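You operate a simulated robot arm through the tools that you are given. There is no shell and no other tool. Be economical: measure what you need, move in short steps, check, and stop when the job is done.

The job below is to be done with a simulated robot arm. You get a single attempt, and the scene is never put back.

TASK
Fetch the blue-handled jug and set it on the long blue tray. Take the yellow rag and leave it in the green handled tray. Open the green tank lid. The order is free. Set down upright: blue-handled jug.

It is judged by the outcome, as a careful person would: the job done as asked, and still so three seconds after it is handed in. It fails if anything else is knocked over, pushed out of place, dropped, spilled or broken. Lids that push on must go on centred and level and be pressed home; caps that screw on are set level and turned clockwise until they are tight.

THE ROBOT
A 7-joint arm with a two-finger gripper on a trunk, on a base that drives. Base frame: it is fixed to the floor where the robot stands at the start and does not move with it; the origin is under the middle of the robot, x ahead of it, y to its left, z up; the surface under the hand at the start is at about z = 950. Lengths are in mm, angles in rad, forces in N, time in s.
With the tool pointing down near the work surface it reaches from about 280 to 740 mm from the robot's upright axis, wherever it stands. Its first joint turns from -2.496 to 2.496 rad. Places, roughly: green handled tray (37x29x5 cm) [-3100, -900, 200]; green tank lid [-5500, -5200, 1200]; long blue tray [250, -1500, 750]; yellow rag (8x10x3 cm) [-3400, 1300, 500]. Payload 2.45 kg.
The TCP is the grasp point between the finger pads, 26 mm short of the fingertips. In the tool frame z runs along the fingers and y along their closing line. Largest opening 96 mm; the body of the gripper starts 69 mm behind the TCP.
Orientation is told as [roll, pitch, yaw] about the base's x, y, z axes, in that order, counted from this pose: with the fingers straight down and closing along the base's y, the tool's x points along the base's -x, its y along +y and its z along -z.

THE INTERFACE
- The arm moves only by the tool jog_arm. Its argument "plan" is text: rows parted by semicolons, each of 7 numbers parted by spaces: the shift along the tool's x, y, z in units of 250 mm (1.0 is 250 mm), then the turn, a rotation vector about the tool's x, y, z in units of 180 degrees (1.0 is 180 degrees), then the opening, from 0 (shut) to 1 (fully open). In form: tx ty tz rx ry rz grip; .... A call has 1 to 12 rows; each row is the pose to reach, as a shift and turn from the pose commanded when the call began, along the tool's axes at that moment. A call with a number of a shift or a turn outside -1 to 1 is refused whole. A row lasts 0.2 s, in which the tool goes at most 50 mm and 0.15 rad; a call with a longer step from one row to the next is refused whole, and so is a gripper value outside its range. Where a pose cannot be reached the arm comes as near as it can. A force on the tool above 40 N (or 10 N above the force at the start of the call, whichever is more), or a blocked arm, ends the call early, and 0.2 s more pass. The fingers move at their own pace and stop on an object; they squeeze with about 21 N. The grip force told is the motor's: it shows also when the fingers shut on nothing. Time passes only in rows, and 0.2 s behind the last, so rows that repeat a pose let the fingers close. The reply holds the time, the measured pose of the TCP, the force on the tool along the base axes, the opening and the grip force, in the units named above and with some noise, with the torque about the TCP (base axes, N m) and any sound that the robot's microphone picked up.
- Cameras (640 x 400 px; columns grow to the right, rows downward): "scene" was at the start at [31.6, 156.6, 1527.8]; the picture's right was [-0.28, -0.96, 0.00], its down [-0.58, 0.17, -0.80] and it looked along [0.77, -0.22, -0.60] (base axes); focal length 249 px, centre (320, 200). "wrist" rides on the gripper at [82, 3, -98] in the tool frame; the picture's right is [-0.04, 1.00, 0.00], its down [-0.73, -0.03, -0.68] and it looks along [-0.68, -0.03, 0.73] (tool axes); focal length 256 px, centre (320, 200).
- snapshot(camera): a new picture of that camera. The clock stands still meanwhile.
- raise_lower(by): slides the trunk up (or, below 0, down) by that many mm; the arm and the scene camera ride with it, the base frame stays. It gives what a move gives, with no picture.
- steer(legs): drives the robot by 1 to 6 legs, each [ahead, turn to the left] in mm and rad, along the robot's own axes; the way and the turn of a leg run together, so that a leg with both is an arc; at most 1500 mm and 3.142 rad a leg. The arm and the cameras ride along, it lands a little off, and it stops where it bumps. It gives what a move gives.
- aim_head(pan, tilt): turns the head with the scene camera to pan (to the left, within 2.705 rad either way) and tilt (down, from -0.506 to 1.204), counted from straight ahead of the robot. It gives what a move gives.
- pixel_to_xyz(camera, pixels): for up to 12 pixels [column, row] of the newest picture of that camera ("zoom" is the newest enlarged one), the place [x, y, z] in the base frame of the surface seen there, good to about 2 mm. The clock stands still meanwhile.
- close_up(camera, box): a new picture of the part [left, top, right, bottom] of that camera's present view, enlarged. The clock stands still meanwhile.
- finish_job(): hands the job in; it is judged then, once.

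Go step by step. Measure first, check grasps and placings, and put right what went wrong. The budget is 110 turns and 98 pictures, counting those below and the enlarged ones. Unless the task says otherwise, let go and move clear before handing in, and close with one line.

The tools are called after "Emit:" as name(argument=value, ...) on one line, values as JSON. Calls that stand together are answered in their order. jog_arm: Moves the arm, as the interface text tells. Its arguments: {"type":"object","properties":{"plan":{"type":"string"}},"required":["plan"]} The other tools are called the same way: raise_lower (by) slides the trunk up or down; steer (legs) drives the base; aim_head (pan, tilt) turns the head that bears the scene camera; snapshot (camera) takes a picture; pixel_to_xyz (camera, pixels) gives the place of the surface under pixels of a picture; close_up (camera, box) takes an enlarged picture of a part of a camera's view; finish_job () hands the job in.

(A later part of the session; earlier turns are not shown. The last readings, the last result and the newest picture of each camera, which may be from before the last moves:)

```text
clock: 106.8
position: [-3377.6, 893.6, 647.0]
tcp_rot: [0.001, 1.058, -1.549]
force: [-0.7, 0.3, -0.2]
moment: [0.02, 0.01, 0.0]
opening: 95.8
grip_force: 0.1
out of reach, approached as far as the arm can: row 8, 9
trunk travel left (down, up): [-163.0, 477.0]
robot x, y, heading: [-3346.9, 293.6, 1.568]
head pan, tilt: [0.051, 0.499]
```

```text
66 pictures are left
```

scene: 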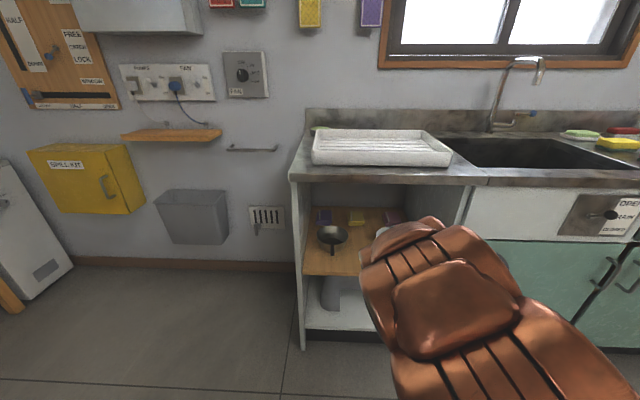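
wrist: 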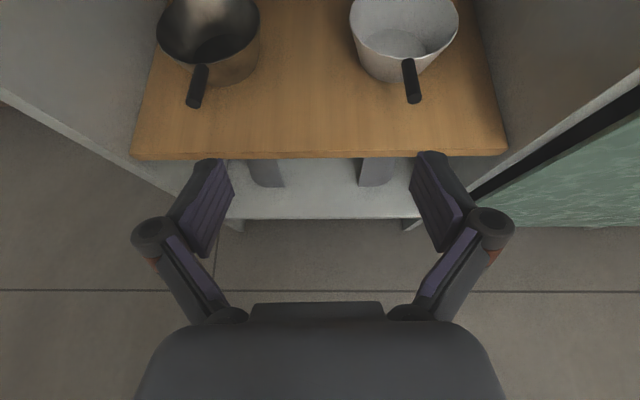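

The pose is good (tilted 1.058, camera on top). I'll shift to x≈-3412, lower the trunk 60 mm so the camera clears the counter, and check.

Emit:
jog_arm(plan="0 -0.07 0 0 0 0 1;0 -0.14 0 0 0 0 1;0 -0.14 0 0 0 0 1")

Emit:
raise_lower(by=-60)

Emit:
steer(legs=[[130, 0]])

Emit:
snapshot(camera="wrist")

Emit:
snapshot(camera="scene")

```text
clock: 107.6
position: [-3413.5, 892.9, 646.8]
tcp_rot: [0.001, 1.052, -1.56]
force: [-0.3, -0.2, -0.6]
moment: [0.03, 0.0, 0.01]
opening: 95.9
grip_force: 0.1
trunk travel left (down, up): [-163.0, 477.0]
robot x, y, heading: [-3352.4, 292.9, 1.566]
head pan, tilt: [0.051, 0.499]
```

```text
clock: 108.6
position: [-3413.1, 893.7, 586.7]
tcp_rot: [-0.001, 1.054, -1.558]
force: [-0.1, 0.1, -0.1]
moment: [0.03, 0.02, -0.02]
opening: 96.0
grip_force: 0.1
trunk travel left (down, up): [-103.0, 537.0]
robot x, y, heading: [-3347.6, 294.4, 1.564]
head pan, tilt: [0.051, 0.499]
```

```text
clock: 109.9
position: [-3412.8, 1023.8, 587.0]
tcp_rot: [0.0, 1.055, -1.558]
force: [0.1, -0.6, -0.1]
moment: [-0.01, 0.0, -0.03]
opening: 96.4
grip_force: 0.1
trunk travel left (down, up): [-103.0, 537.0]
robot x, y, heading: [-3348.7, 426.1, 1.566]
head pan, tilt: [0.051, 0.499]
```

```text
65 pictures are left
```

wrist: 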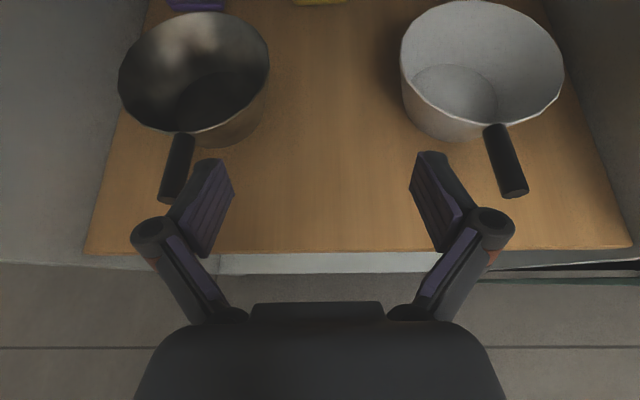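

```text
64 pictures are left
```

scene: 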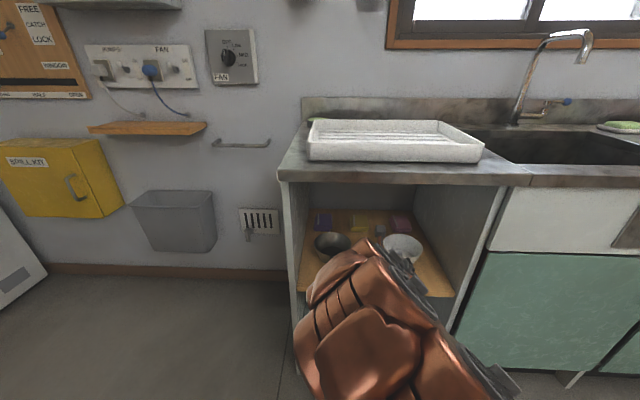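

The gripper is centred between the pans. I'll measure handles, rims and rag from this wrist view.

Emit:
pixel_to_xyz(camera="wrist", pixels=[[180, 140], [170, 195], [269, 75], [200, 15], [401, 75], [495, 130], [515, 190], [480, 4], [296, 2], [343, 2], [320, 100]])

Emit:
pixel_to_xyz(camera="scene", pixels=[[380, 175], [400, 184], [370, 265], [355, 245], [365, 235], [360, 226], [452, 190], [284, 200]])

```text
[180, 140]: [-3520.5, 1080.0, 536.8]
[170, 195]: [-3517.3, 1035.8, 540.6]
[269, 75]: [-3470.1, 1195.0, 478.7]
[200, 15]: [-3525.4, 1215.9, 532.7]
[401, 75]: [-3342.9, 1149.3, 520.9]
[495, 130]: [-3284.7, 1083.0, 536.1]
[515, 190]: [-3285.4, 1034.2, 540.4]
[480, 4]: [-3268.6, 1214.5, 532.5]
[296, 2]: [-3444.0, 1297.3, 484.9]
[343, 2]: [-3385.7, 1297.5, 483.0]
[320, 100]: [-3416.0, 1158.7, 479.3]
```

```text
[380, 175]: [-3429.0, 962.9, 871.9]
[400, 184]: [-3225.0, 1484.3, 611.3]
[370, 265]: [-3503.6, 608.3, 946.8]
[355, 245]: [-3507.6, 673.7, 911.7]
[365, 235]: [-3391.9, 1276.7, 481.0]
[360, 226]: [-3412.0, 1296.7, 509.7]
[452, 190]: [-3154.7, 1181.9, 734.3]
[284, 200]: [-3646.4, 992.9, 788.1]
```

The arm's forearm rises behind the wrist, to z≈912–947 at y≈673, and it must pass under the counter lip (bottom ≈830). I'll look down at my own arm to get its shape before going deeper.

Emit:
aim_head(pan=0.0, tilt=1.0)

Emit:
snapshot(camera="scene")

Emit:
pixel_to_xyz(camera="scene", pixels=[[320, 380], [320, 340], [320, 300], [320, 260], [320, 220], [320, 180], [320, 150], [320, 120], [360, 300], [360, 240], [400, 300], [280, 300]])

```text
clock: 110.8
position: [-3414.0, 1023.9, 585.6]
tcp_rot: [-0.001, 1.054, -1.559]
force: [-0.4, 0.9, -0.4]
moment: [-0.02, -0.01, 0.01]
opening: 96.0
grip_force: 0.1
trunk travel left (down, up): [-103.0, 537.0]
robot x, y, heading: [-3347.4, 423.9, 1.568]
head pan, tilt: [0.0, 1.0]
```

```text
63 pictures are left
```

scene: 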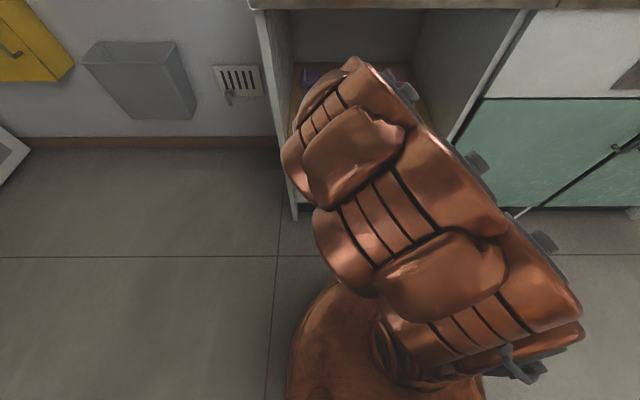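

```text
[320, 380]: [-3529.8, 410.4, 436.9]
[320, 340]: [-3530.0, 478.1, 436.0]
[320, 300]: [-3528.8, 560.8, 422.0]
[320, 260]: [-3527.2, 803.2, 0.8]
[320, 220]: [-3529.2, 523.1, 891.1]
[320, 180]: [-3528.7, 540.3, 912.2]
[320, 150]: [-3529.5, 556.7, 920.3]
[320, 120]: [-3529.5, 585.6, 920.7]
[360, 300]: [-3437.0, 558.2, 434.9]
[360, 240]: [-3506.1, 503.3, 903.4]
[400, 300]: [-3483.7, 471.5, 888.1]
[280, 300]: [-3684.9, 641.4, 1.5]
```

Emit:
pixel_to_xyz(camera="scene", pixels=[[550, 310], [520, 260], [480, 320], [450, 270], [450, 210], [410, 170], [400, 210], [360, 150], [370, 75], [330, 100], [355, 60], [300, 150]])

Emit:
aim_head(pan=0.0, tilt=0.75)

Emit:
close_up(camera="scene", box=[260, 90, 460, 215])

```text
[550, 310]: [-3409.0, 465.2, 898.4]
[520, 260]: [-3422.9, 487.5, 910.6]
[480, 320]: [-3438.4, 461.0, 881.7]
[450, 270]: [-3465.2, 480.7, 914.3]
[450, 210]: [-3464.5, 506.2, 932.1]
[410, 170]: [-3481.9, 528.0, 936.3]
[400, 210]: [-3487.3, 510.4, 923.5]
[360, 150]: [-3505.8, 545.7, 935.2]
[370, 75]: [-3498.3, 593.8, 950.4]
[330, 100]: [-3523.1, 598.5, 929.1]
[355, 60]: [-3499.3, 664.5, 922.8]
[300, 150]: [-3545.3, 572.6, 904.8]
```

```text
clock: 111.6
position: [-3413.5, 1024.9, 585.7]
tcp_rot: [0.0, 1.054, -1.558]
force: [-0.6, 0.7, -0.7]
moment: [-0.03, -0.02, -0.01]
opening: 96.3
grip_force: 0.1
trunk travel left (down, up): [-103.0, 537.0]
robot x, y, heading: [-3346.4, 422.8, 1.571]
head pan, tilt: [0.0, 0.75]
```

```text
3.20 times, centred on (360, 152) of scene
```

zoom: 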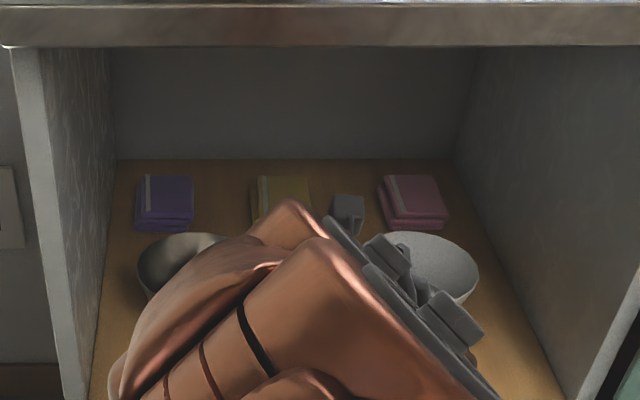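

The elbow sits high at z≈950, so I want the arm flatter. I'll back out 100 mm, lower the trunk 100 mm, raise the hand by 100 mm with the arm, then come forward again with a more stretched arm.

Emit:
steer(legs=[[-100, 0]])

Emit:
raise_lower(by=-100)

Emit:
jog_arm(plan="0.12 0 -0.066 0 0 0 1;0.24 0 -0.132 0 0 0 1;0.348 0 -0.198 0 0 0 1;0.348 0 -0.198 0 0 0 1")

```text
clock: 112.8
position: [-3413.0, 922.9, 585.7]
tcp_rot: [0.0, 1.054, -1.559]
force: [-0.4, 0.2, -0.4]
moment: [-0.01, 0.0, -0.02]
opening: 96.1
grip_force: 0.1
trunk travel left (down, up): [-103.0, 537.0]
robot x, y, heading: [-3350.0, 315.9, 1.57]
head pan, tilt: [0.0, 0.75]
```

```text
clock: 114.1
position: [-3412.4, 923.6, 485.8]
tcp_rot: [0.0, 1.053, -1.559]
force: [-1.0, -0.4, -0.9]
moment: [-0.01, 0.0, -0.01]
opening: 95.9
grip_force: 0.1
trunk travel left (down, up): [-3.0, 637.0]
robot x, y, heading: [-3344.3, 322.2, 1.568]
head pan, tilt: [0.0, 0.75]
```

```text
clock: 115.1
position: [-3413.4, 923.2, 586.0]
tcp_rot: [0.001, 1.054, -1.557]
force: [0.2, 0.1, -0.3]
moment: [0.0, 0.05, 0.02]
opening: 95.9
grip_force: 0.0
trunk travel left (down, up): [-3.0, 637.0]
robot x, y, heading: [-3342.8, 326.8, 1.573]
head pan, tilt: [0.0, 0.75]
```

Now extend the arm forward 225 mm, level, then look.

Emit:
jog_arm(plan="0.075 0 0.132 0 0 0 1;0.15 0 0.264 0 0 0 1;0.225 0 0.396 0 0 0 1;0.3 0 0.528 0 0 0 1;0.375 0 0.66 0 0 0 1;0.445 0 0.784 0 0 0 1;0.445 0 0.784 0 0 0 1")

Emit:
snapshot(camera="scene")

Emit:
snapshot(camera="wrist")

```text
clock: 116.7
position: [-3415.4, 1149.3, 585.1]
tcp_rot: [0.002, 1.052, -1.557]
force: [-0.1, -0.3, 0.0]
moment: [0.01, 0.04, 0.0]
opening: 95.8
grip_force: 0.1
trunk travel left (down, up): [-3.0, 637.0]
robot x, y, heading: [-3352.4, 321.2, 1.562]
head pan, tilt: [0.0, 0.75]
```

```text
61 pictures are left
```

scene: 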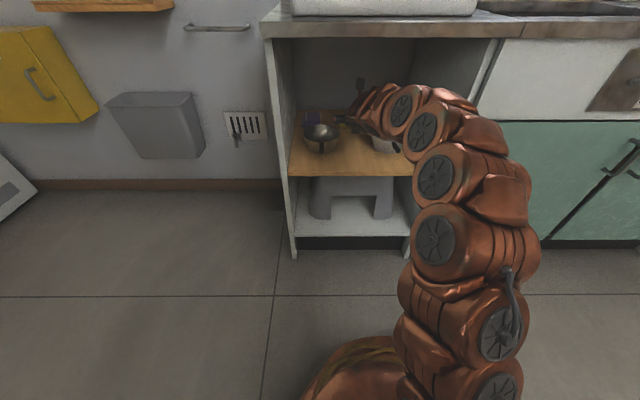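

```text
60 pictures are left
```

wrist: 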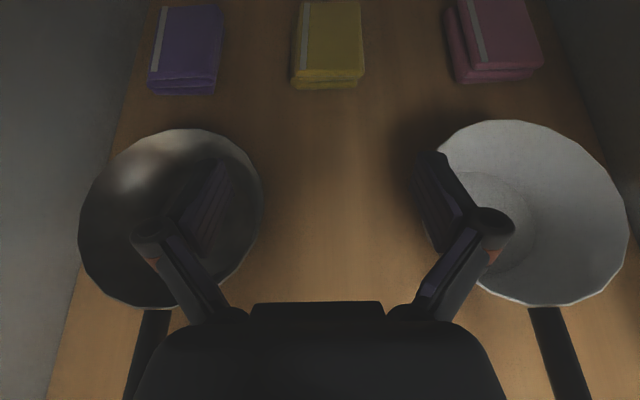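

The hand is over the pans with the rag dead ahead (wrist 291–365, 0–88). I'll check arm clearances and rag coordinates.

Emit:
pixel_to_xyz(camera="wrist", pixels=[[292, 80], [364, 74], [325, 88], [325, 60], [303, 5], [360, 5], [262, 200], [425, 200], [250, 170], [440, 150]])

Emit:
pixel_to_xyz(camera="scene", pixels=[[375, 95], [405, 88], [440, 92], [470, 105], [490, 130], [520, 170], [360, 80], [490, 40], [420, 110], [500, 200]])

```text
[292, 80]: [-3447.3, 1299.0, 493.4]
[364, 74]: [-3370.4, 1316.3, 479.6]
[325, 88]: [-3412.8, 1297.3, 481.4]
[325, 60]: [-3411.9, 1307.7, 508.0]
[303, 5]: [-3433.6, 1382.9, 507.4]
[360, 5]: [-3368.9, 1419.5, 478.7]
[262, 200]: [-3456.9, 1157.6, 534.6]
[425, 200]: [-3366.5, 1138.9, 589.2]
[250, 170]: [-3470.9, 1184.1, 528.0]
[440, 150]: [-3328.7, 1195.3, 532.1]
```

```text
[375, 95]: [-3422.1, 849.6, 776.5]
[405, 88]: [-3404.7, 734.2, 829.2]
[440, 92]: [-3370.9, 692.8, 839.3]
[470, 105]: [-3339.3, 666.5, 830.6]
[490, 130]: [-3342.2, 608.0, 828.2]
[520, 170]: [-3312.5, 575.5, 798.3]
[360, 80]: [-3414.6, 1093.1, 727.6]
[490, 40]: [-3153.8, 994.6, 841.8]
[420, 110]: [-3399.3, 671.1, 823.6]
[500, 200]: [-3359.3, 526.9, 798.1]
```

Clearances are good: arm top z≈840 at y≈690, still in front of the lip. I'll go level 50 mm past the pans, then slope down to the rag (TCP about y 1328, z 508).

Emit:
jog_arm(plan="0.050 0.006 0.087 0 0 0 1;0.099 0.012 0.174 0 0 0 1;0.096 0.012 0.313 0 0 0 1;0.093 0.012 0.453 0 0 0 1;0.090 0.012 0.593 0 0 0 1;0.088 0.012 0.710 0 0 0 1;0.088 0.012 0.774 0 0 0 1;0.088 0.012 0.774 0 0 0 1")

Emit:
snapshot(camera="wrist")

Emit:
snapshot(camera="scene")

```text
clock: 118.5
position: [-3412.9, 1321.1, 508.4]
tcp_rot: [-0.003, 1.054, -1.56]
force: [-0.1, 0.3, -0.3]
moment: [-0.02, 0.01, -0.02]
opening: 95.8
grip_force: 0.0
out of reach, approached as far as the arm can: row 7, 8
trunk travel left (down, up): [-3.0, 637.0]
robot x, y, heading: [-3348.4, 322.1, 1.571]
head pan, tilt: [0.0, 0.75]
```

```text
59 pictures are left
```

wrist: 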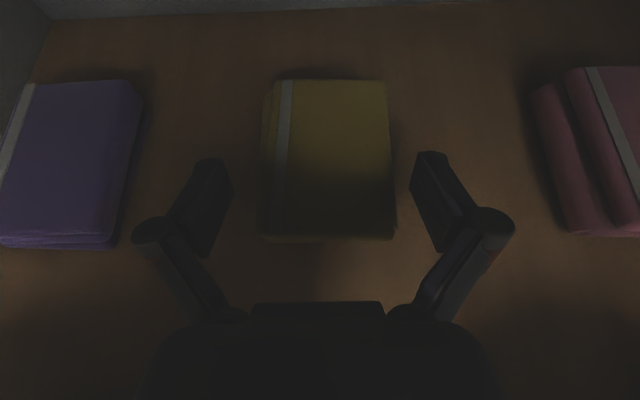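

```text
58 pictures are left
```

scene: 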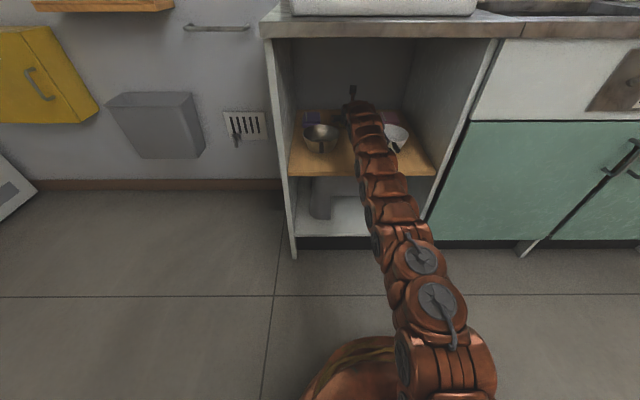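

The fingers straddle the rag. I'll close on it.

Emit:
jog_arm(plan="0 0 0 0 0 0 0.7;0 0 0 0 0 0 0.5;0 0 0 0 0 0 0.3;0 0 0 0 0 0 0.3;0 0 0 0 0 0 0.3;0 0 0 0 0 0 0.3")

Emit:
snapshot(camera="wrist")

```text
clock: 119.9
position: [-3413.0, 1320.2, 508.8]
tcp_rot: [-0.002, 1.053, -1.558]
force: [0.9, 1.0, 1.8]
moment: [0.07, 0.04, -0.03]
opening: 74.4
grip_force: 21.1
trunk travel left (down, up): [-3.0, 637.0]
robot x, y, heading: [-3347.3, 326.0, 1.565]
head pan, tilt: [0.0, 0.75]
```

```text
57 pictures are left
```

wrist: 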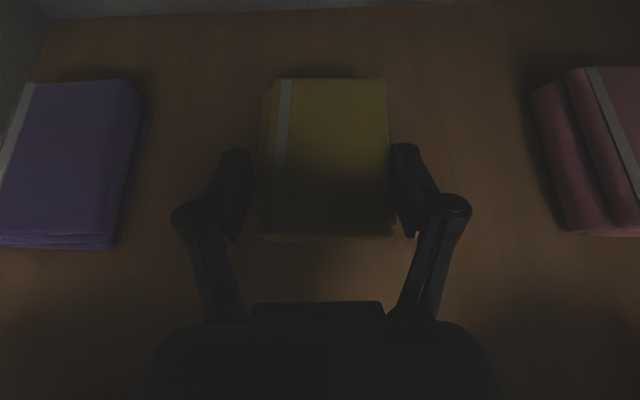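

Gripped at 74 mm. I'll lift 95 mm while easing back 40 mm (staying behind the pans) and check.

Emit:
jog_arm(plan="0.060 0 -0.057 0 0 0 0.3;0.126 0 -0.141 0 0 0 0.3;0.193 0 -0.226 0 0 0 0.3;0.250 0 -0.327 0 0 0 0.3;0.250 0 -0.327 0 0 0 0.3")

Emit:
snapshot(camera="wrist")

```text
clock: 121.1
position: [-3413.2, 1279.9, 602.5]
tcp_rot: [-0.001, 1.053, -1.559]
force: [0.6, -0.4, -0.4]
moment: [-0.02, 0.0, 0.01]
opening: 74.1
grip_force: 21.3
trunk travel left (down, up): [-3.0, 637.0]
robot x, y, heading: [-3345.6, 322.1, 1.567]
head pan, tilt: [0.0, 0.75]
```

```text
56 pictures are left
```

wrist: 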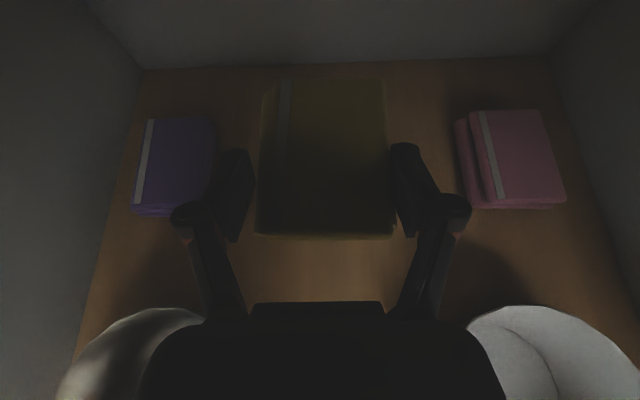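

Rag held. I'll retract the arm level by 200 mm over the pans, then drive back 300 mm clear of the unit.

Emit:
jog_arm(plan="-0.08 0 -0.139 0 0 0 0.3;-0.16 0 -0.278 0 0 0 0.3;-0.24 0 -0.416 0 0 0 0.3;-0.32 0 -0.555 0 0 0 0.3;-0.397 0 -0.694 0 0 0 0.3;-0.397 0 -0.694 0 0 0 0.3")

Emit:
steer(legs=[[-300, 0]])

Emit:
snapshot(camera="scene")

```text
clock: 122.5
position: [-3412.3, 1078.8, 602.6]
tcp_rot: [-0.002, 1.054, -1.559]
force: [0.3, -0.3, -0.3]
moment: [-0.04, 0.02, -0.02]
opening: 74.1
grip_force: 21.4
trunk travel left (down, up): [-3.0, 637.0]
robot x, y, heading: [-3346.6, 323.3, 1.562]
head pan, tilt: [0.0, 0.75]
```

```text
clock: 124.5
position: [-3411.9, 778.2, 601.7]
tcp_rot: [0.0, 1.055, -1.561]
force: [-0.1, -0.2, -0.3]
moment: [0.01, -0.01, -0.02]
opening: 74.0
grip_force: 20.8
trunk travel left (down, up): [-3.0, 637.0]
robot x, y, heading: [-3350.3, 20.9, 1.567]
head pan, tilt: [0.0, 0.75]
```

```text
55 pictures are left
```

scene: 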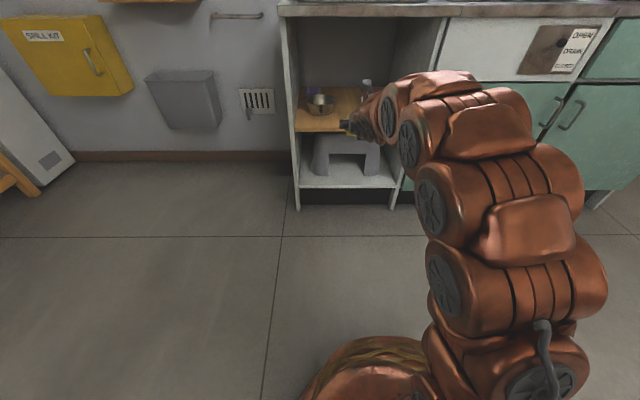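

The pans are undisturbed. I'll turn left to face -x, reverse east to x≈-2020, and turn left to face the trolley's tray diagonally.

Emit:
steer(legs=[[0, 1.575], [-700, 0], [-630, 0], [0, 0.7]])

Emit:
aim_head(pan=0.1, tilt=0.5)

Emit:
snapshot(camera="scene")

```text
clock: 137.2
position: [-2568.0, -519.1, 600.9]
tcp_rot: [-0.001, 1.053, 0.71]
force: [-0.2, 0.1, -0.1]
moment: [-0.02, 0.0, -0.04]
opening: 74.1
grip_force: 20.3
trunk travel left (down, up): [-3.0, 637.0]
robot x, y, heading: [-2031.5, 20.0, -2.444]
head pan, tilt: [0.0, 0.75]
```

```text
clock: 137.9
position: [-2569.4, -518.8, 602.0]
tcp_rot: [-0.001, 1.054, 0.711]
force: [0.2, -0.1, -1.1]
moment: [-0.01, -0.03, 0.03]
opening: 74.0
grip_force: 21.1
trunk travel left (down, up): [-3.0, 637.0]
robot x, y, heading: [-2026.8, 15.2, -2.448]
head pan, tilt: [0.099, 0.499]
```

```text
54 pictures are left
```

scene: 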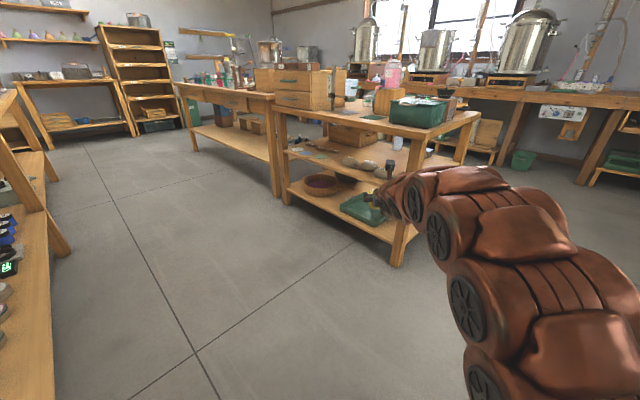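

I can see the tray at (360,208). I'll enlarge and measure the tray, the shelf edges and the corner leg.

Emit:
close_up(camera="scene", box=[270, 100, 470, 225])

Emit:
pixel_to_xyz(camera="scene", pixels=[[344, 202], [346, 213], [375, 224], [360, 210], [355, 197], [365, 205], [395, 255], [405, 225], [387, 236], [330, 205], [350, 165], [380, 130]])

```text
3.20 times, centred on (370, 162) of scene
```

zoom: 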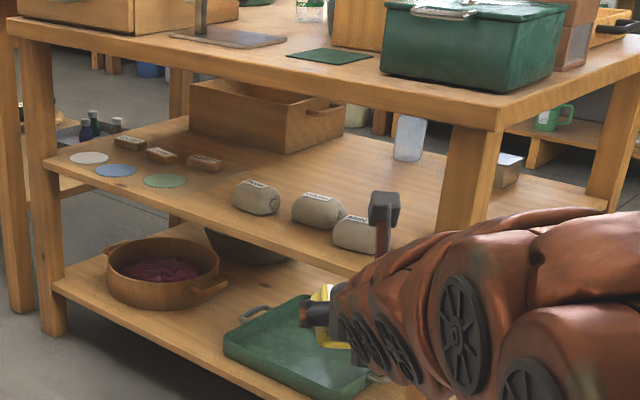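

```text
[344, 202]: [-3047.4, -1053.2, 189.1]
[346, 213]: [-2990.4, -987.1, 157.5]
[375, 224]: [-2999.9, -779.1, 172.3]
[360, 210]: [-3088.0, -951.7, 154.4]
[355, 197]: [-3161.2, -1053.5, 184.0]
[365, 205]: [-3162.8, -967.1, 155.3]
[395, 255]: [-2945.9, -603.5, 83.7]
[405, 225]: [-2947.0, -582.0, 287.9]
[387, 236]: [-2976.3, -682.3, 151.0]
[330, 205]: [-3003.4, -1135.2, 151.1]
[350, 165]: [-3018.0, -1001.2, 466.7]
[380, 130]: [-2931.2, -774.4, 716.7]
```

Tray: floor z≈154, rim ≈189, roughly x -2985…-3270, y -1060…-740; the corner leg is at (-2946,-590). I'll drive 330 mm closer with a slight turn, then lower the hand in front of the trolley.

Emit:
steer(legs=[[330, -0.023]])

Emit:
jog_arm(plan="-0.12 0 0.069 0 0 0 0.3;-0.24 0 0.138 0 0 0 0.3;-0.36 0 0.207 0 0 0 0.3;-0.48 0 0.276 0 0 0 0.3;-0.6 0 0.345 0 0 0 0.3;-0.72 0 0.414 0 0 0 0.3;-0.72 0 0.414 0 0 0 0.3")

Emit:
snapshot(camera="scene")

Emit:
snapshot(camera="wrist")

```text
clock: 140.1
position: [-2833.2, -715.9, 600.0]
tcp_rot: [0.0, 1.054, 0.69]
force: [-0.1, -0.5, -0.3]
moment: [-0.03, -0.04, -0.02]
opening: 74.0
grip_force: 20.5
trunk travel left (down, up): [-3.0, 637.0]
robot x, y, heading: [-2284.3, -191.3, -2.465]
head pan, tilt: [0.099, 0.499]
```

```text
clock: 141.7
position: [-2834.1, -715.9, 394.8]
tcp_rot: [-0.002, 1.055, 0.687]
force: [-0.6, -0.4, -1.0]
moment: [0.0, 0.01, -0.01]
opening: 74.3
grip_force: 20.7
trunk travel left (down, up): [-3.0, 637.0]
robot x, y, heading: [-2284.6, -192.5, -2.467]
head pan, tilt: [0.099, 0.499]
```

```text
52 pictures are left
```

scene: 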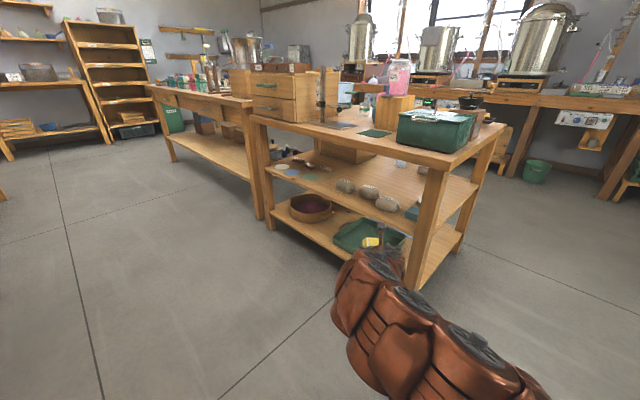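

```text
51 pictures are left
```

wrist: 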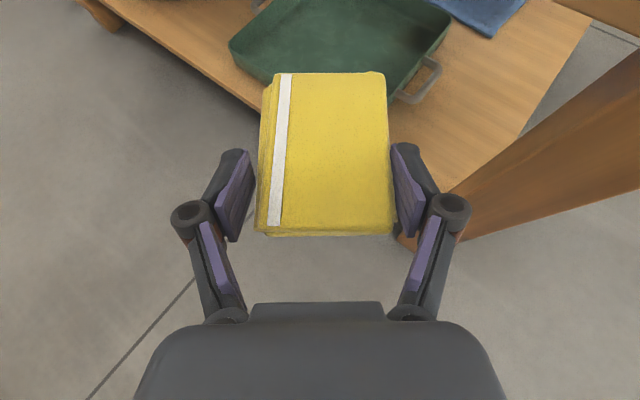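

Clear view: the tray is ahead, slightly left; the leg is to the right. I'll measure the tray corners from the wrist.

Emit:
pixel_to_xyz(camera="wrist", pixels=[[229, 42], [252, 78], [400, 92], [452, 15], [440, 60], [330, 40], [410, 98], [545, 90], [215, 65], [460, 180], [405, 240]])

Emit:
pixel_to_xyz(camera="scene", pixels=[[345, 237], [405, 235], [360, 220], [388, 206], [430, 180], [400, 200], [330, 180], [430, 235]])

```text
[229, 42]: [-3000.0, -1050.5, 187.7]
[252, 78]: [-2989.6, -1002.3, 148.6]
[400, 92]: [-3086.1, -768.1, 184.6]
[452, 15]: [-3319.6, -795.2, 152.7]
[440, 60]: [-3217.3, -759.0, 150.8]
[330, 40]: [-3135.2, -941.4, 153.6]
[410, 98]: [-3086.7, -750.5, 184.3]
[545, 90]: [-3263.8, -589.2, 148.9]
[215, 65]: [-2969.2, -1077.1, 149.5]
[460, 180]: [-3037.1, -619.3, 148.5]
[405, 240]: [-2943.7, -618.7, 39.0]
```

```text
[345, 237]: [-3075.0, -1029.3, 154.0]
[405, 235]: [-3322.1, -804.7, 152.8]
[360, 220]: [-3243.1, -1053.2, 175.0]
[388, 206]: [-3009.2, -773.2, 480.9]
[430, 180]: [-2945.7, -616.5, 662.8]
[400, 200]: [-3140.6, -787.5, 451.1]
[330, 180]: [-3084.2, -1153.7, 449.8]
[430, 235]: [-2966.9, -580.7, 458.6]
```

Tray body: x -2990…-3280, y -1055…-770. I'll lower to z≈240, checking reach.

Emit:
jog_arm(plan="-0.12 0 0.068 0 0 0 0.3;-0.24 0 0.136 0 0 0 0.3;-0.36 0 0.204 0 0 0 0.3;-0.48 0 0.272 0 0 0 0.3;-0.54 0 0.306 0 0 0 0.3;-0.54 0 0.306 0 0 0 0.3")

Emit:
snapshot(camera="scene")

```text
clock: 143.1
position: [-2834.2, -715.1, 240.0]
tcp_rot: [0.0, 1.053, 0.689]
force: [-0.1, -0.6, 0.0]
moment: [0.05, 0.0, 0.02]
opening: 74.1
grip_force: 21.0
trunk travel left (down, up): [-3.0, 637.0]
robot x, y, heading: [-2281.2, -192.5, -2.468]
head pan, tilt: [0.099, 0.499]
```

```text
50 pictures are left
```

scene: 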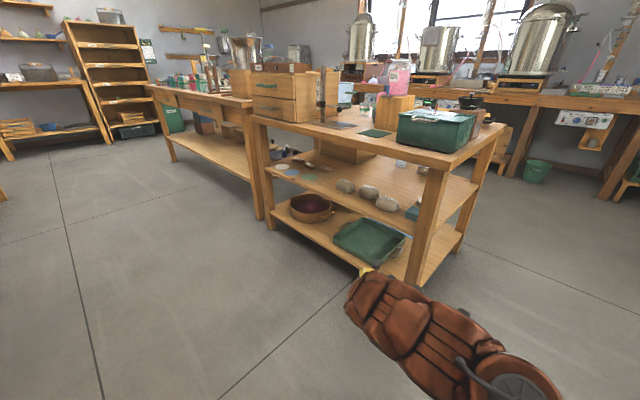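

The hand is low and clear. Before driving in I'll check how far the forearm bulges towards the corner leg.

Emit:
pixel_to_xyz(camera="scene", pixels=[[365, 290], [390, 285], [420, 295], [450, 310], [480, 325], [500, 345], [530, 375], [350, 310], [400, 350], [415, 280], [417, 270]])

```text
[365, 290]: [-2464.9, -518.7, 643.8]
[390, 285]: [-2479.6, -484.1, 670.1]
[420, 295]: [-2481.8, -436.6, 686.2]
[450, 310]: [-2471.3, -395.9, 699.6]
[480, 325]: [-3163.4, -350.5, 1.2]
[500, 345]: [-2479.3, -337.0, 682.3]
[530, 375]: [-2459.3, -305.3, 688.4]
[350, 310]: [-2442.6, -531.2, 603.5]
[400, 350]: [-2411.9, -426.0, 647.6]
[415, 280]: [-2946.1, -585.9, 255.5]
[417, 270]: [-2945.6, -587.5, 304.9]
```

The elbow stays in the hand's plane, clear of the leg. I'll lower 10 mm more, drive 180 mm, and look.

Emit:
jog_arm(plan="-0.035 0 0.02 0 0 0 0.3;-0.035 0 0.02 0 0 0 0.3")

Emit:
steer(legs=[[180, 0]])

Emit:
snapshot(camera="wrist")

Emit:
snapshot(camera="scene")

```text
clock: 143.7
position: [-2833.5, -716.1, 228.5]
tcp_rot: [0.0, 1.055, 0.691]
force: [0.1, -0.3, -0.4]
moment: [0.02, -0.01, 0.02]
opening: 74.1
grip_force: 20.9
trunk travel left (down, up): [-3.0, 637.0]
robot x, y, heading: [-2289.0, -192.7, -2.471]
head pan, tilt: [0.099, 0.499]
```

```text
clock: 145.2
position: [-2980.9, -834.0, 229.1]
tcp_rot: [0.001, 1.054, 0.691]
force: [-0.3, -0.1, -1.1]
moment: [0.01, -0.02, -0.02]
opening: 74.4
grip_force: 21.5
trunk travel left (down, up): [-3.0, 637.0]
robot x, y, heading: [-2431.9, -307.3, -2.462]
head pan, tilt: [0.099, 0.499]
```

```text
49 pictures are left
```

wrist: 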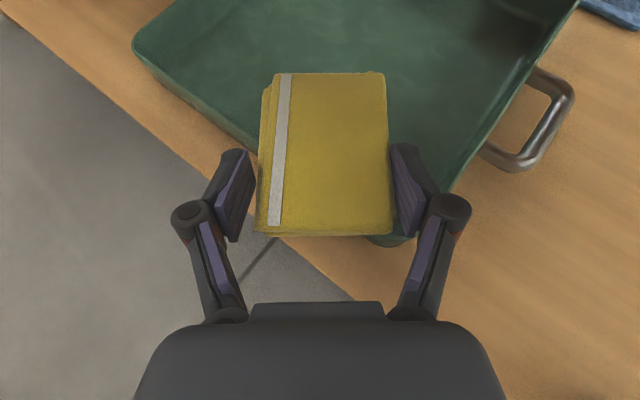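

```text
48 pictures are left
```

scene: 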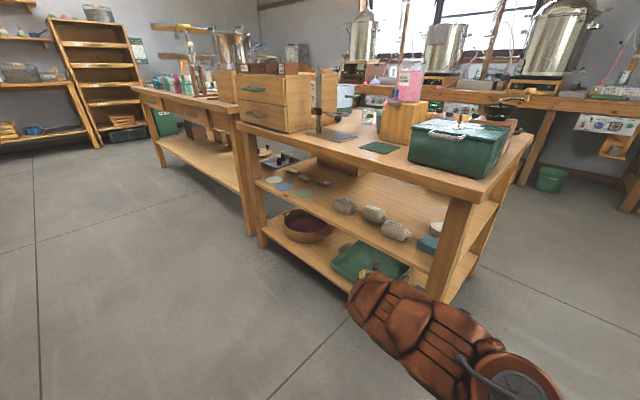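

The rag hangs over the tray's front corner. I'll extend 115 mm level into the tray area.

Emit:
jog_arm(plan="0.057 0 0.1 0 0 0 0.3;0.114 0 0.2 0 0 0 0.3;0.171 0 0.3 0 0 0 0.3;0.227 0 0.4 0 0 0 0.3;0.227 0 0.4 0 0 0 0.3")

Emit:
snapshot(camera="wrist")

```text
clock: 146.4
position: [-3025.0, -870.7, 229.2]
tcp_rot: [0.0, 1.053, 0.692]
force: [0.2, -0.4, 0.0]
moment: [0.01, 0.03, 0.01]
opening: 74.5
grip_force: 20.2
out of reach, approached as far as the arm can: row 3, 4, 5
trunk travel left (down, up): [-3.0, 637.0]
robot x, y, heading: [-2433.0, -307.4, -2.466]
head pan, tilt: [0.099, 0.499]
```

```text
47 pictures are left
```

wrist: 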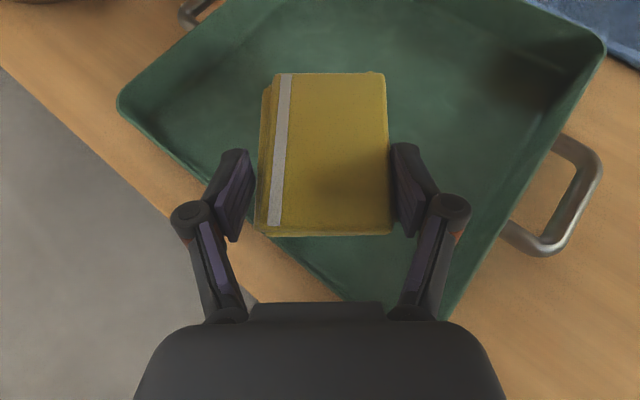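

The arm hit its reach limit 57 mm in. I'll drive the base 85 mm more, then see.

Emit:
steer(legs=[[85, 0]])

Emit:
snapshot(camera="wrist")

```text
clock: 147.5
position: [-3093.3, -924.2, 229.5]
tcp_rot: [0.0, 1.056, 0.69]
force: [0.7, 0.1, -0.8]
moment: [0.02, -0.02, -0.04]
opening: 74.1
grip_force: 21.4
trunk travel left (down, up): [-3.0, 637.0]
robot x, y, heading: [-2497.2, -367.6, -2.465]
head pan, tilt: [0.099, 0.499]
```

```text
46 pictures are left
```

wrist: 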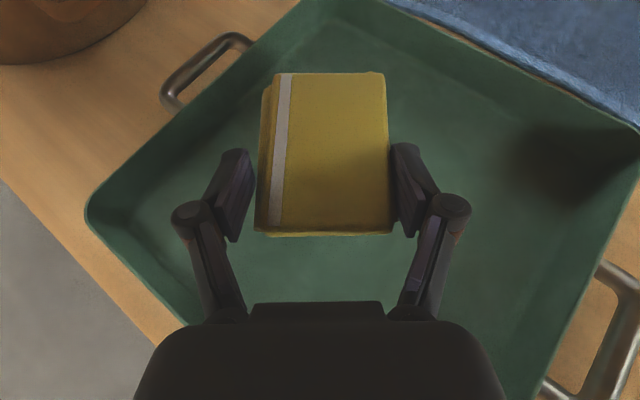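

The rag is well inside the tray. I'll lower along the tool's x (down and slightly back) about 46 mm.

Emit:
jog_arm(plan="-0.06 0 0 0 0 0 0.3;-0.12 0 0 0 0 0 0.3;-0.16 0 0 0 0 0 0.3;-0.175 0 0 0 0 0 0.3;-0.185 0 0 0 0 0 0.3;-0.185 0 0 0 0 0 0.3")

Emit:
snapshot(camera="wrist")

```text
clock: 148.9
position: [-3076.9, -909.4, 188.5]
tcp_rot: [0.0, 1.054, 0.692]
force: [-1.0, -0.1, 3.7]
moment: [0.25, -0.37, 0.01]
opening: 74.3
grip_force: 21.0
trunk travel left (down, up): [-3.0, 637.0]
robot x, y, heading: [-2496.0, -360.5, -2.471]
head pan, tilt: [0.099, 0.499]
```

```text
45 pictures are left
```

wrist: 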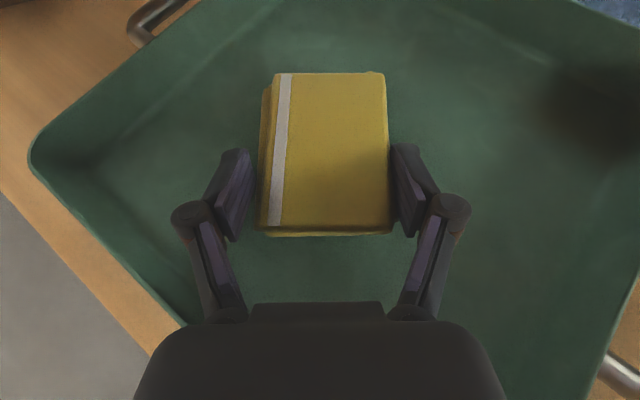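

Light contact (3.7 N up): the rag touches the tray floor. Now I open the fingers.

Emit:
jog_arm(plan="0 0 0 0 0 0 0.85;0 0 0 0 0 0 1;0 0 0 0 0 0 1;0 0 0 0 0 0 1")

Emit:
jog_arm(plan="0.06 0 0 0 0 0 1;0.14 0 0 0 0 0 1;0.185 0 0 0 0 0 1;0.185 0 0 0 0 0 1")

Emit:
snapshot(camera="wrist")

```text
clock: 149.9
position: [-3075.9, -909.8, 189.6]
tcp_rot: [0.001, 1.054, 0.689]
force: [-2.5, -1.5, 5.1]
moment: [0.24, -0.43, 0.04]
opening: 95.9
grip_force: 0.0
trunk travel left (down, up): [-3.0, 637.0]
robot x, y, heading: [-2501.6, -362.6, -2.47]
head pan, tilt: [0.099, 0.499]
```

```text
clock: 150.9
position: [-3092.8, -924.8, 229.4]
tcp_rot: [0.0, 1.054, 0.69]
force: [0.3, -0.3, -0.3]
moment: [0.03, -0.01, -0.02]
opening: 96.0
grip_force: 0.1
trunk travel left (down, up): [-3.0, 637.0]
robot x, y, heading: [-2500.1, -364.7, -2.466]
head pan, tilt: [0.099, 0.499]
```

```text
44 pictures are left
```

wrist: 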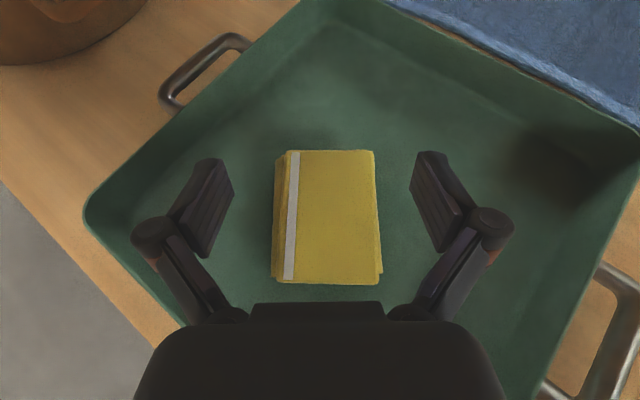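

The rag lies flat in the tray. I'll back straight out 400 mm, raise the trunk and look at the routes to the tank.

Emit:
steer(legs=[[-420, 0]])

Emit:
raise_lower(by=400)

Emit:
aim_head(pan=0.3, tilt=0.3)

Emit:
snapshot(camera="scene")

Emit:
pixel_to_xyz(camera="scene", pixels=[[100, 250], [120, 200], [150, 180], [60, 180], [200, 200], [180, 170], [250, 230], [40, 300], [560, 220], [500, 180], [540, 180], [620, 250]])

```text
clock: 153.5
position: [-2763.4, -666.4, 228.5]
tcp_rot: [0.001, 1.056, 0.7]
force: [1.0, 0.3, -0.7]
moment: [0.0, 0.04, -0.02]
opening: 96.0
grip_force: 0.1
trunk travel left (down, up): [-3.0, 637.0]
robot x, y, heading: [-2174.1, -102.5, -2.462]
head pan, tilt: [0.099, 0.499]
```

```text
clock: 157.3
position: [-2763.4, -666.5, 629.4]
tcp_rot: [0.0, 1.053, 0.698]
force: [0.6, 0.0, 0.5]
moment: [0.01, 0.01, -0.03]
opening: 96.2
grip_force: 0.1
trunk travel left (down, up): [-403.0, 237.0]
robot x, y, heading: [-2174.4, -102.0, -2.458]
head pan, tilt: [0.099, 0.499]
```

```text
clock: 158.1
position: [-2763.1, -667.5, 628.2]
tcp_rot: [0.0, 1.052, 0.698]
force: [0.2, 0.0, -0.1]
moment: [0.0, -0.01, -0.01]
opening: 96.0
grip_force: 0.1
trunk travel left (down, up): [-403.0, 237.0]
robot x, y, heading: [-2172.8, -98.4, -2.462]
head pan, tilt: [0.3, 0.3]
```

```text
43 pictures are left
```

scene: 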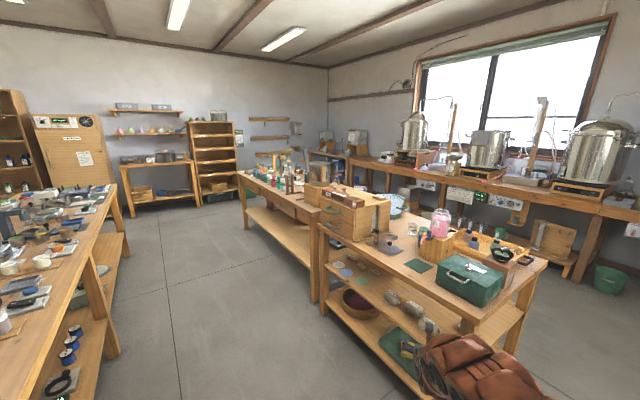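

```text
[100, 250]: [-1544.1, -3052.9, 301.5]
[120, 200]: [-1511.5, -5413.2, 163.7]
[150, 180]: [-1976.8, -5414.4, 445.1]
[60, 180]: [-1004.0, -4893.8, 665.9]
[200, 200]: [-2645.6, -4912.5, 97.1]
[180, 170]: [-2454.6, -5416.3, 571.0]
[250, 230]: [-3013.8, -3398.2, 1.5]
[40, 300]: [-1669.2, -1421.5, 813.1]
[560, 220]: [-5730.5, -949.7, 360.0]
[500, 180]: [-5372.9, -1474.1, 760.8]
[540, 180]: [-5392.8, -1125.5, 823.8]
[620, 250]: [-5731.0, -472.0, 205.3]
```

The aisle straight south (x≈-2300) is wide and clear down to y≈-4900. I'll fold the arm in a bit and drive that way.

Emit:
jog_arm(plan="0.008 0 -0.136 0 0 0 1;0.016 0 -0.272 0 0 0 1;0.025 0 -0.408 0 0 0 1;0.033 0 -0.544 0 0 0 1;0.041 0 -0.68 0 0 0 1;0.05 0 -0.816 0 0 0 1;0.058 0 -0.95 0 0 0 1;0.058 0 -0.95 0 0 0 1")

Emit:
steer(legs=[[0, 0.87], [1400, 0], [1400, 0], [1100, 0]])

Emit:
aim_head(pan=-1.1, tilt=0.3)

Emit:
snapshot(camera="scene")

```text
clock: 159.9
position: [-2621.5, -543.7, 763.5]
tcp_rot: [0.244, 1.058, 0.978]
force: [3.9, -1.9, -2.9]
moment: [-0.12, 0.27, -0.36]
opening: 95.8
grip_force: 0.2
out of reach, approached as far as the arm can: row 7, 8
trunk travel left (down, up): [-403.0, 237.0]
robot x, y, heading: [-2176.1, -97.4, -2.463]
head pan, tilt: [0.3, 0.3]
```

```text
clock: 180.9
position: [-2183.6, -4616.9, 757.7]
tcp_rot: [0.002, 1.052, 1.546]
force: [-0.3, 0.5, -0.7]
moment: [-0.05, 0.02, -0.01]
opening: 96.1
grip_force: 0.0
trunk travel left (down, up): [-403.0, 237.0]
robot x, y, heading: [-2223.9, -3993.1, -1.614]
head pan, tilt: [0.3, 0.3]
```

```text
clock: 182.4
position: [-2182.4, -4616.8, 758.8]
tcp_rot: [0.003, 1.052, 1.546]
force: [0.5, -0.6, -0.5]
moment: [0.0, 0.02, -0.01]
opening: 96.1
grip_force: 0.0
trunk travel left (down, up): [-403.0, 237.0]
robot x, y, heading: [-2224.8, -3987.2, -1.618]
head pan, tilt: [-1.1, 0.3]
```

```text
42 pictures are left
```

scene: 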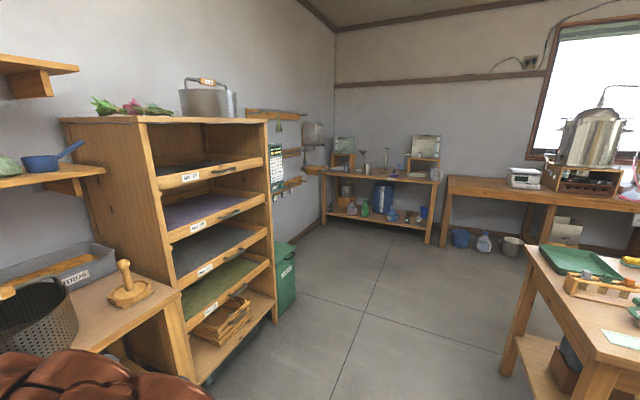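

The bench with the tanks is at (380,175): the left one, at (344,144), is pale green. I'll enlarge and measure it.

Emit:
close_up(camera="scene", box=[300, 120, 460, 220])

Emit:
pixel_to_xyz(camera="scene", pixels=[[343, 144], [336, 138], [353, 138], [425, 140], [425, 152], [322, 222], [428, 240], [340, 176], [430, 180], [270, 320], [500, 350], [360, 300]])

```text
4.00 times, centred on (380, 170) of scene
```

zoom: 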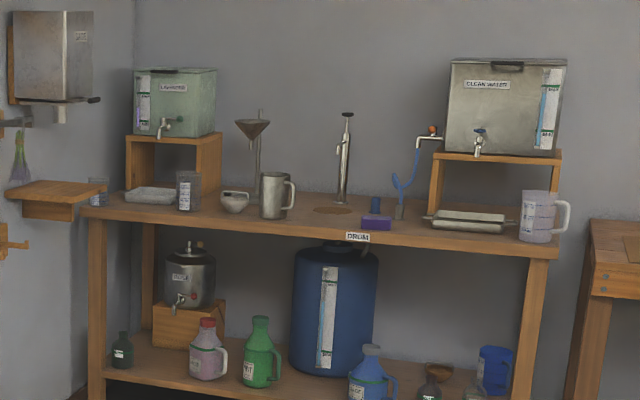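

```text
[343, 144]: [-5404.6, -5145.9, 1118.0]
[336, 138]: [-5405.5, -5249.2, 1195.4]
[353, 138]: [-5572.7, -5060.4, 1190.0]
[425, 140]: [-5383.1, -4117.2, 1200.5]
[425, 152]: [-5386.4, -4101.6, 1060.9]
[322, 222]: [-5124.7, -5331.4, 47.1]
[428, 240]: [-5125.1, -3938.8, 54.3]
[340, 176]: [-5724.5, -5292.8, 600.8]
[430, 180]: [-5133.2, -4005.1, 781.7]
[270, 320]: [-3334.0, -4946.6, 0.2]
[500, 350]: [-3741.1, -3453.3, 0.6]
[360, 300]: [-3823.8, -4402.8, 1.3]
```

The green tank stands at x -5405 (front), y -5040…-5260, top z≈1195; the bench front is at x≈-5125. I'll turn right and drive west to about x=-4350, raise the trunk, and look at the lid.

Emit:
steer(legs=[[0, -1.4], [1200, 0], [900, 0]])

Emit:
raise_lower(by=237)

Emit:
aim_head(pan=0.6, tilt=0.35)

Emit:
snapshot(camera="scene")

```text
clock: 196.2
position: [-4914.0, -4328.1, 758.7]
tcp_rot: [0.002, 1.054, 0.105]
force: [0.5, -0.3, 0.1]
moment: [-0.01, 0.01, 0.0]
opening: 96.0
grip_force: 0.0
trunk travel left (down, up): [-403.0, 237.0]
robot x, y, heading: [-4298.2, -4210.3, -3.057]
head pan, tilt: [-1.1, 0.3]
```

```text
clock: 198.7
position: [-4913.9, -4327.4, 995.3]
tcp_rot: [0.001, 1.053, 0.106]
force: [0.4, 0.9, 0.1]
moment: [0.01, 0.0, 0.02]
opening: 95.7
grip_force: 0.1
trunk travel left (down, up): [-640.0, 0.0]
robot x, y, heading: [-4296.2, -4209.5, -3.053]
head pan, tilt: [-1.1, 0.3]
```

```text
clock: 200.4
position: [-4914.4, -4328.1, 995.3]
tcp_rot: [0.001, 1.051, 0.106]
force: [0.5, 0.5, -0.3]
moment: [-0.02, 0.01, 0.01]
opening: 96.2
grip_force: 0.1
trunk travel left (down, up): [-640.0, 0.0]
robot x, y, heading: [-4297.2, -4206.6, -3.055]
head pan, tilt: [0.6, 0.351]
```

```text
40 pictures are left
```

scene: 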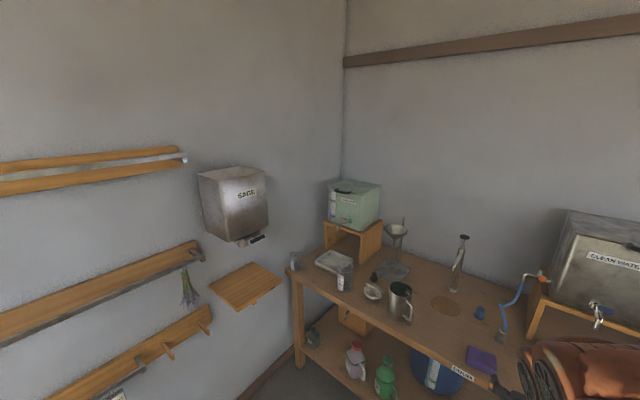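

Emit:
close_up(camera="scene", box=[310, 165, 406, 225])

Emit:
pixel_to_xyz(camera="zoom", pixels=[[120, 130], [470, 120], [230, 90], [440, 130], [350, 190], [240, 165], [250, 160], [260, 110], [190, 150], [150, 105], [350, 110], [300, 170]])

```text
6.67 times, centred on (358, 195) of scene
```

zoom: 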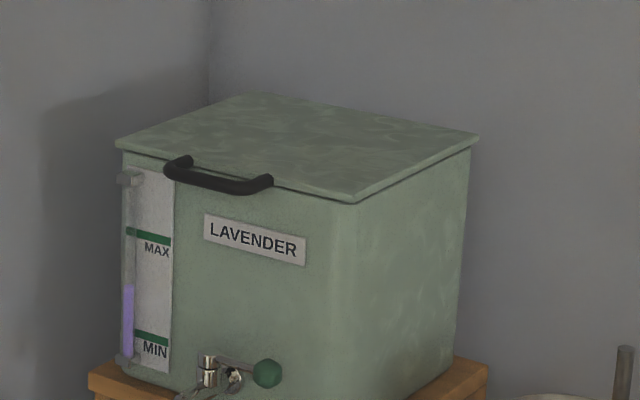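

```text
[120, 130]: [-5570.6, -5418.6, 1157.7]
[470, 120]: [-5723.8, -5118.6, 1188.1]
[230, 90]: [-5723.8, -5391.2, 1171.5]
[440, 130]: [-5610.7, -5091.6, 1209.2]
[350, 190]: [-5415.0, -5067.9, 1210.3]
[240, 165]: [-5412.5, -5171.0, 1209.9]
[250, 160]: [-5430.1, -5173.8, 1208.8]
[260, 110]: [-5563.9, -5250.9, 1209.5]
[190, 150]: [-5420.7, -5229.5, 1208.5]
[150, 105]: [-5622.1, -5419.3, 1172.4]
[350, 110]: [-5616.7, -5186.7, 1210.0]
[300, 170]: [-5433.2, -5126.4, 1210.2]
```

The lid is a flat plate: top z 1210, x -5408…-5640, y -5065…-5285, hinged at the back with a black handle on the front edge. I'll measure the handle and the neighbours (SAGE dispenser, funnel, jars).

Emit:
pixel_to_xyz(camera="zoom", pixels=[[178, 163], [176, 176], [220, 183], [220, 190], [262, 182], [265, 190], [240, 200], [268, 374], [125, 180], [300, 205], [205, 365]])

Emit:
pixel_to_xyz(camera="scene", pixels=[[268, 170], [268, 230], [240, 243], [200, 180], [282, 280], [240, 305], [397, 230], [402, 222], [345, 268], [295, 260], [464, 238], [335, 255]])

```text
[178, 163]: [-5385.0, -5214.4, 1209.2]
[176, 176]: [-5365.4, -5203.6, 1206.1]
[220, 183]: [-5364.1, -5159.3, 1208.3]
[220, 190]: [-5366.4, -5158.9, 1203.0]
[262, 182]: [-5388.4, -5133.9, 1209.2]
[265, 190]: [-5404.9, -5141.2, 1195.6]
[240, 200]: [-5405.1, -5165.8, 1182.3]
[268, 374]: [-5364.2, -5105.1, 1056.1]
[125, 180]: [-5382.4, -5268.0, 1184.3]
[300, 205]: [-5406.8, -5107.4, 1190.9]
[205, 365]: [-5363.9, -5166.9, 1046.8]
```

```text
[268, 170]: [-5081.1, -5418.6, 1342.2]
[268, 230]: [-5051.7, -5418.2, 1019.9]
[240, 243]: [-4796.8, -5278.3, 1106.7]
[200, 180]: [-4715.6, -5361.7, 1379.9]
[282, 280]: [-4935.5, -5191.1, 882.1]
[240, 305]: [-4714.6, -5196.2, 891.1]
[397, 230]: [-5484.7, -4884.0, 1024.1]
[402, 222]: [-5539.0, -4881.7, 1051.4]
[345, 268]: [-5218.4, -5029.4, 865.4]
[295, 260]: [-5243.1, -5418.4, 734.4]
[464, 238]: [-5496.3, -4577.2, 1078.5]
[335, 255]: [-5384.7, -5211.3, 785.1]
```

The handle is a U-bar: bar at x≈-5366, z 1197–1209, y -5210…-5135. I'll hook closed fingertips under it and lift. To stand near (-4730,-4840) without sweeping into the wall, I'll reverse first and then come in diagonally.

Emit:
steer(legs=[[-400, 0], [0, 0.56], [1030, 0]])

Emit:
aim_head(pan=-0.3, tilt=0.4)

Emit:
snapshot(camera="scene")

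```text
clock: 209.3
position: [-5152.2, -5248.7, 995.1]
tcp_rot: [0.001, 1.053, 0.691]
force: [0.5, -0.7, -0.1]
moment: [0.05, 0.0, -0.01]
opening: 96.0
grip_force: 0.0
trunk travel left (down, up): [-640.0, 0.0]
robot x, y, heading: [-4706.2, -4809.1, -2.463]
head pan, tilt: [0.6, 0.351]
```

```text
clock: 210.6
position: [-5152.2, -5249.1, 994.9]
tcp_rot: [0.002, 1.053, 0.691]
force: [0.6, 0.2, -0.1]
moment: [0.01, -0.03, 0.01]
opening: 96.1
grip_force: 0.0
trunk travel left (down, up): [-640.0, 0.0]
robot x, y, heading: [-4703.3, -4809.1, -2.469]
head pan, tilt: [-0.3, 0.4]
```

```text
38 pictures are left
```

scene: 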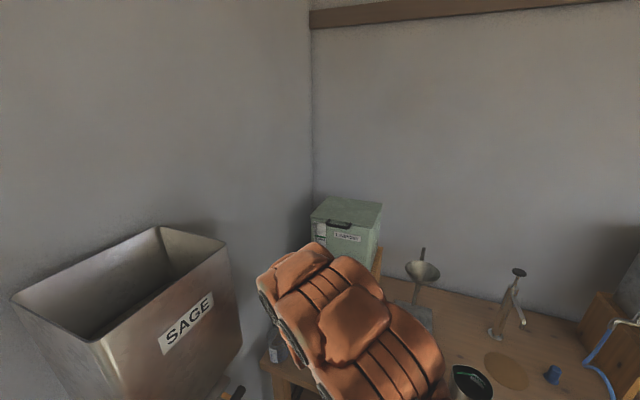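

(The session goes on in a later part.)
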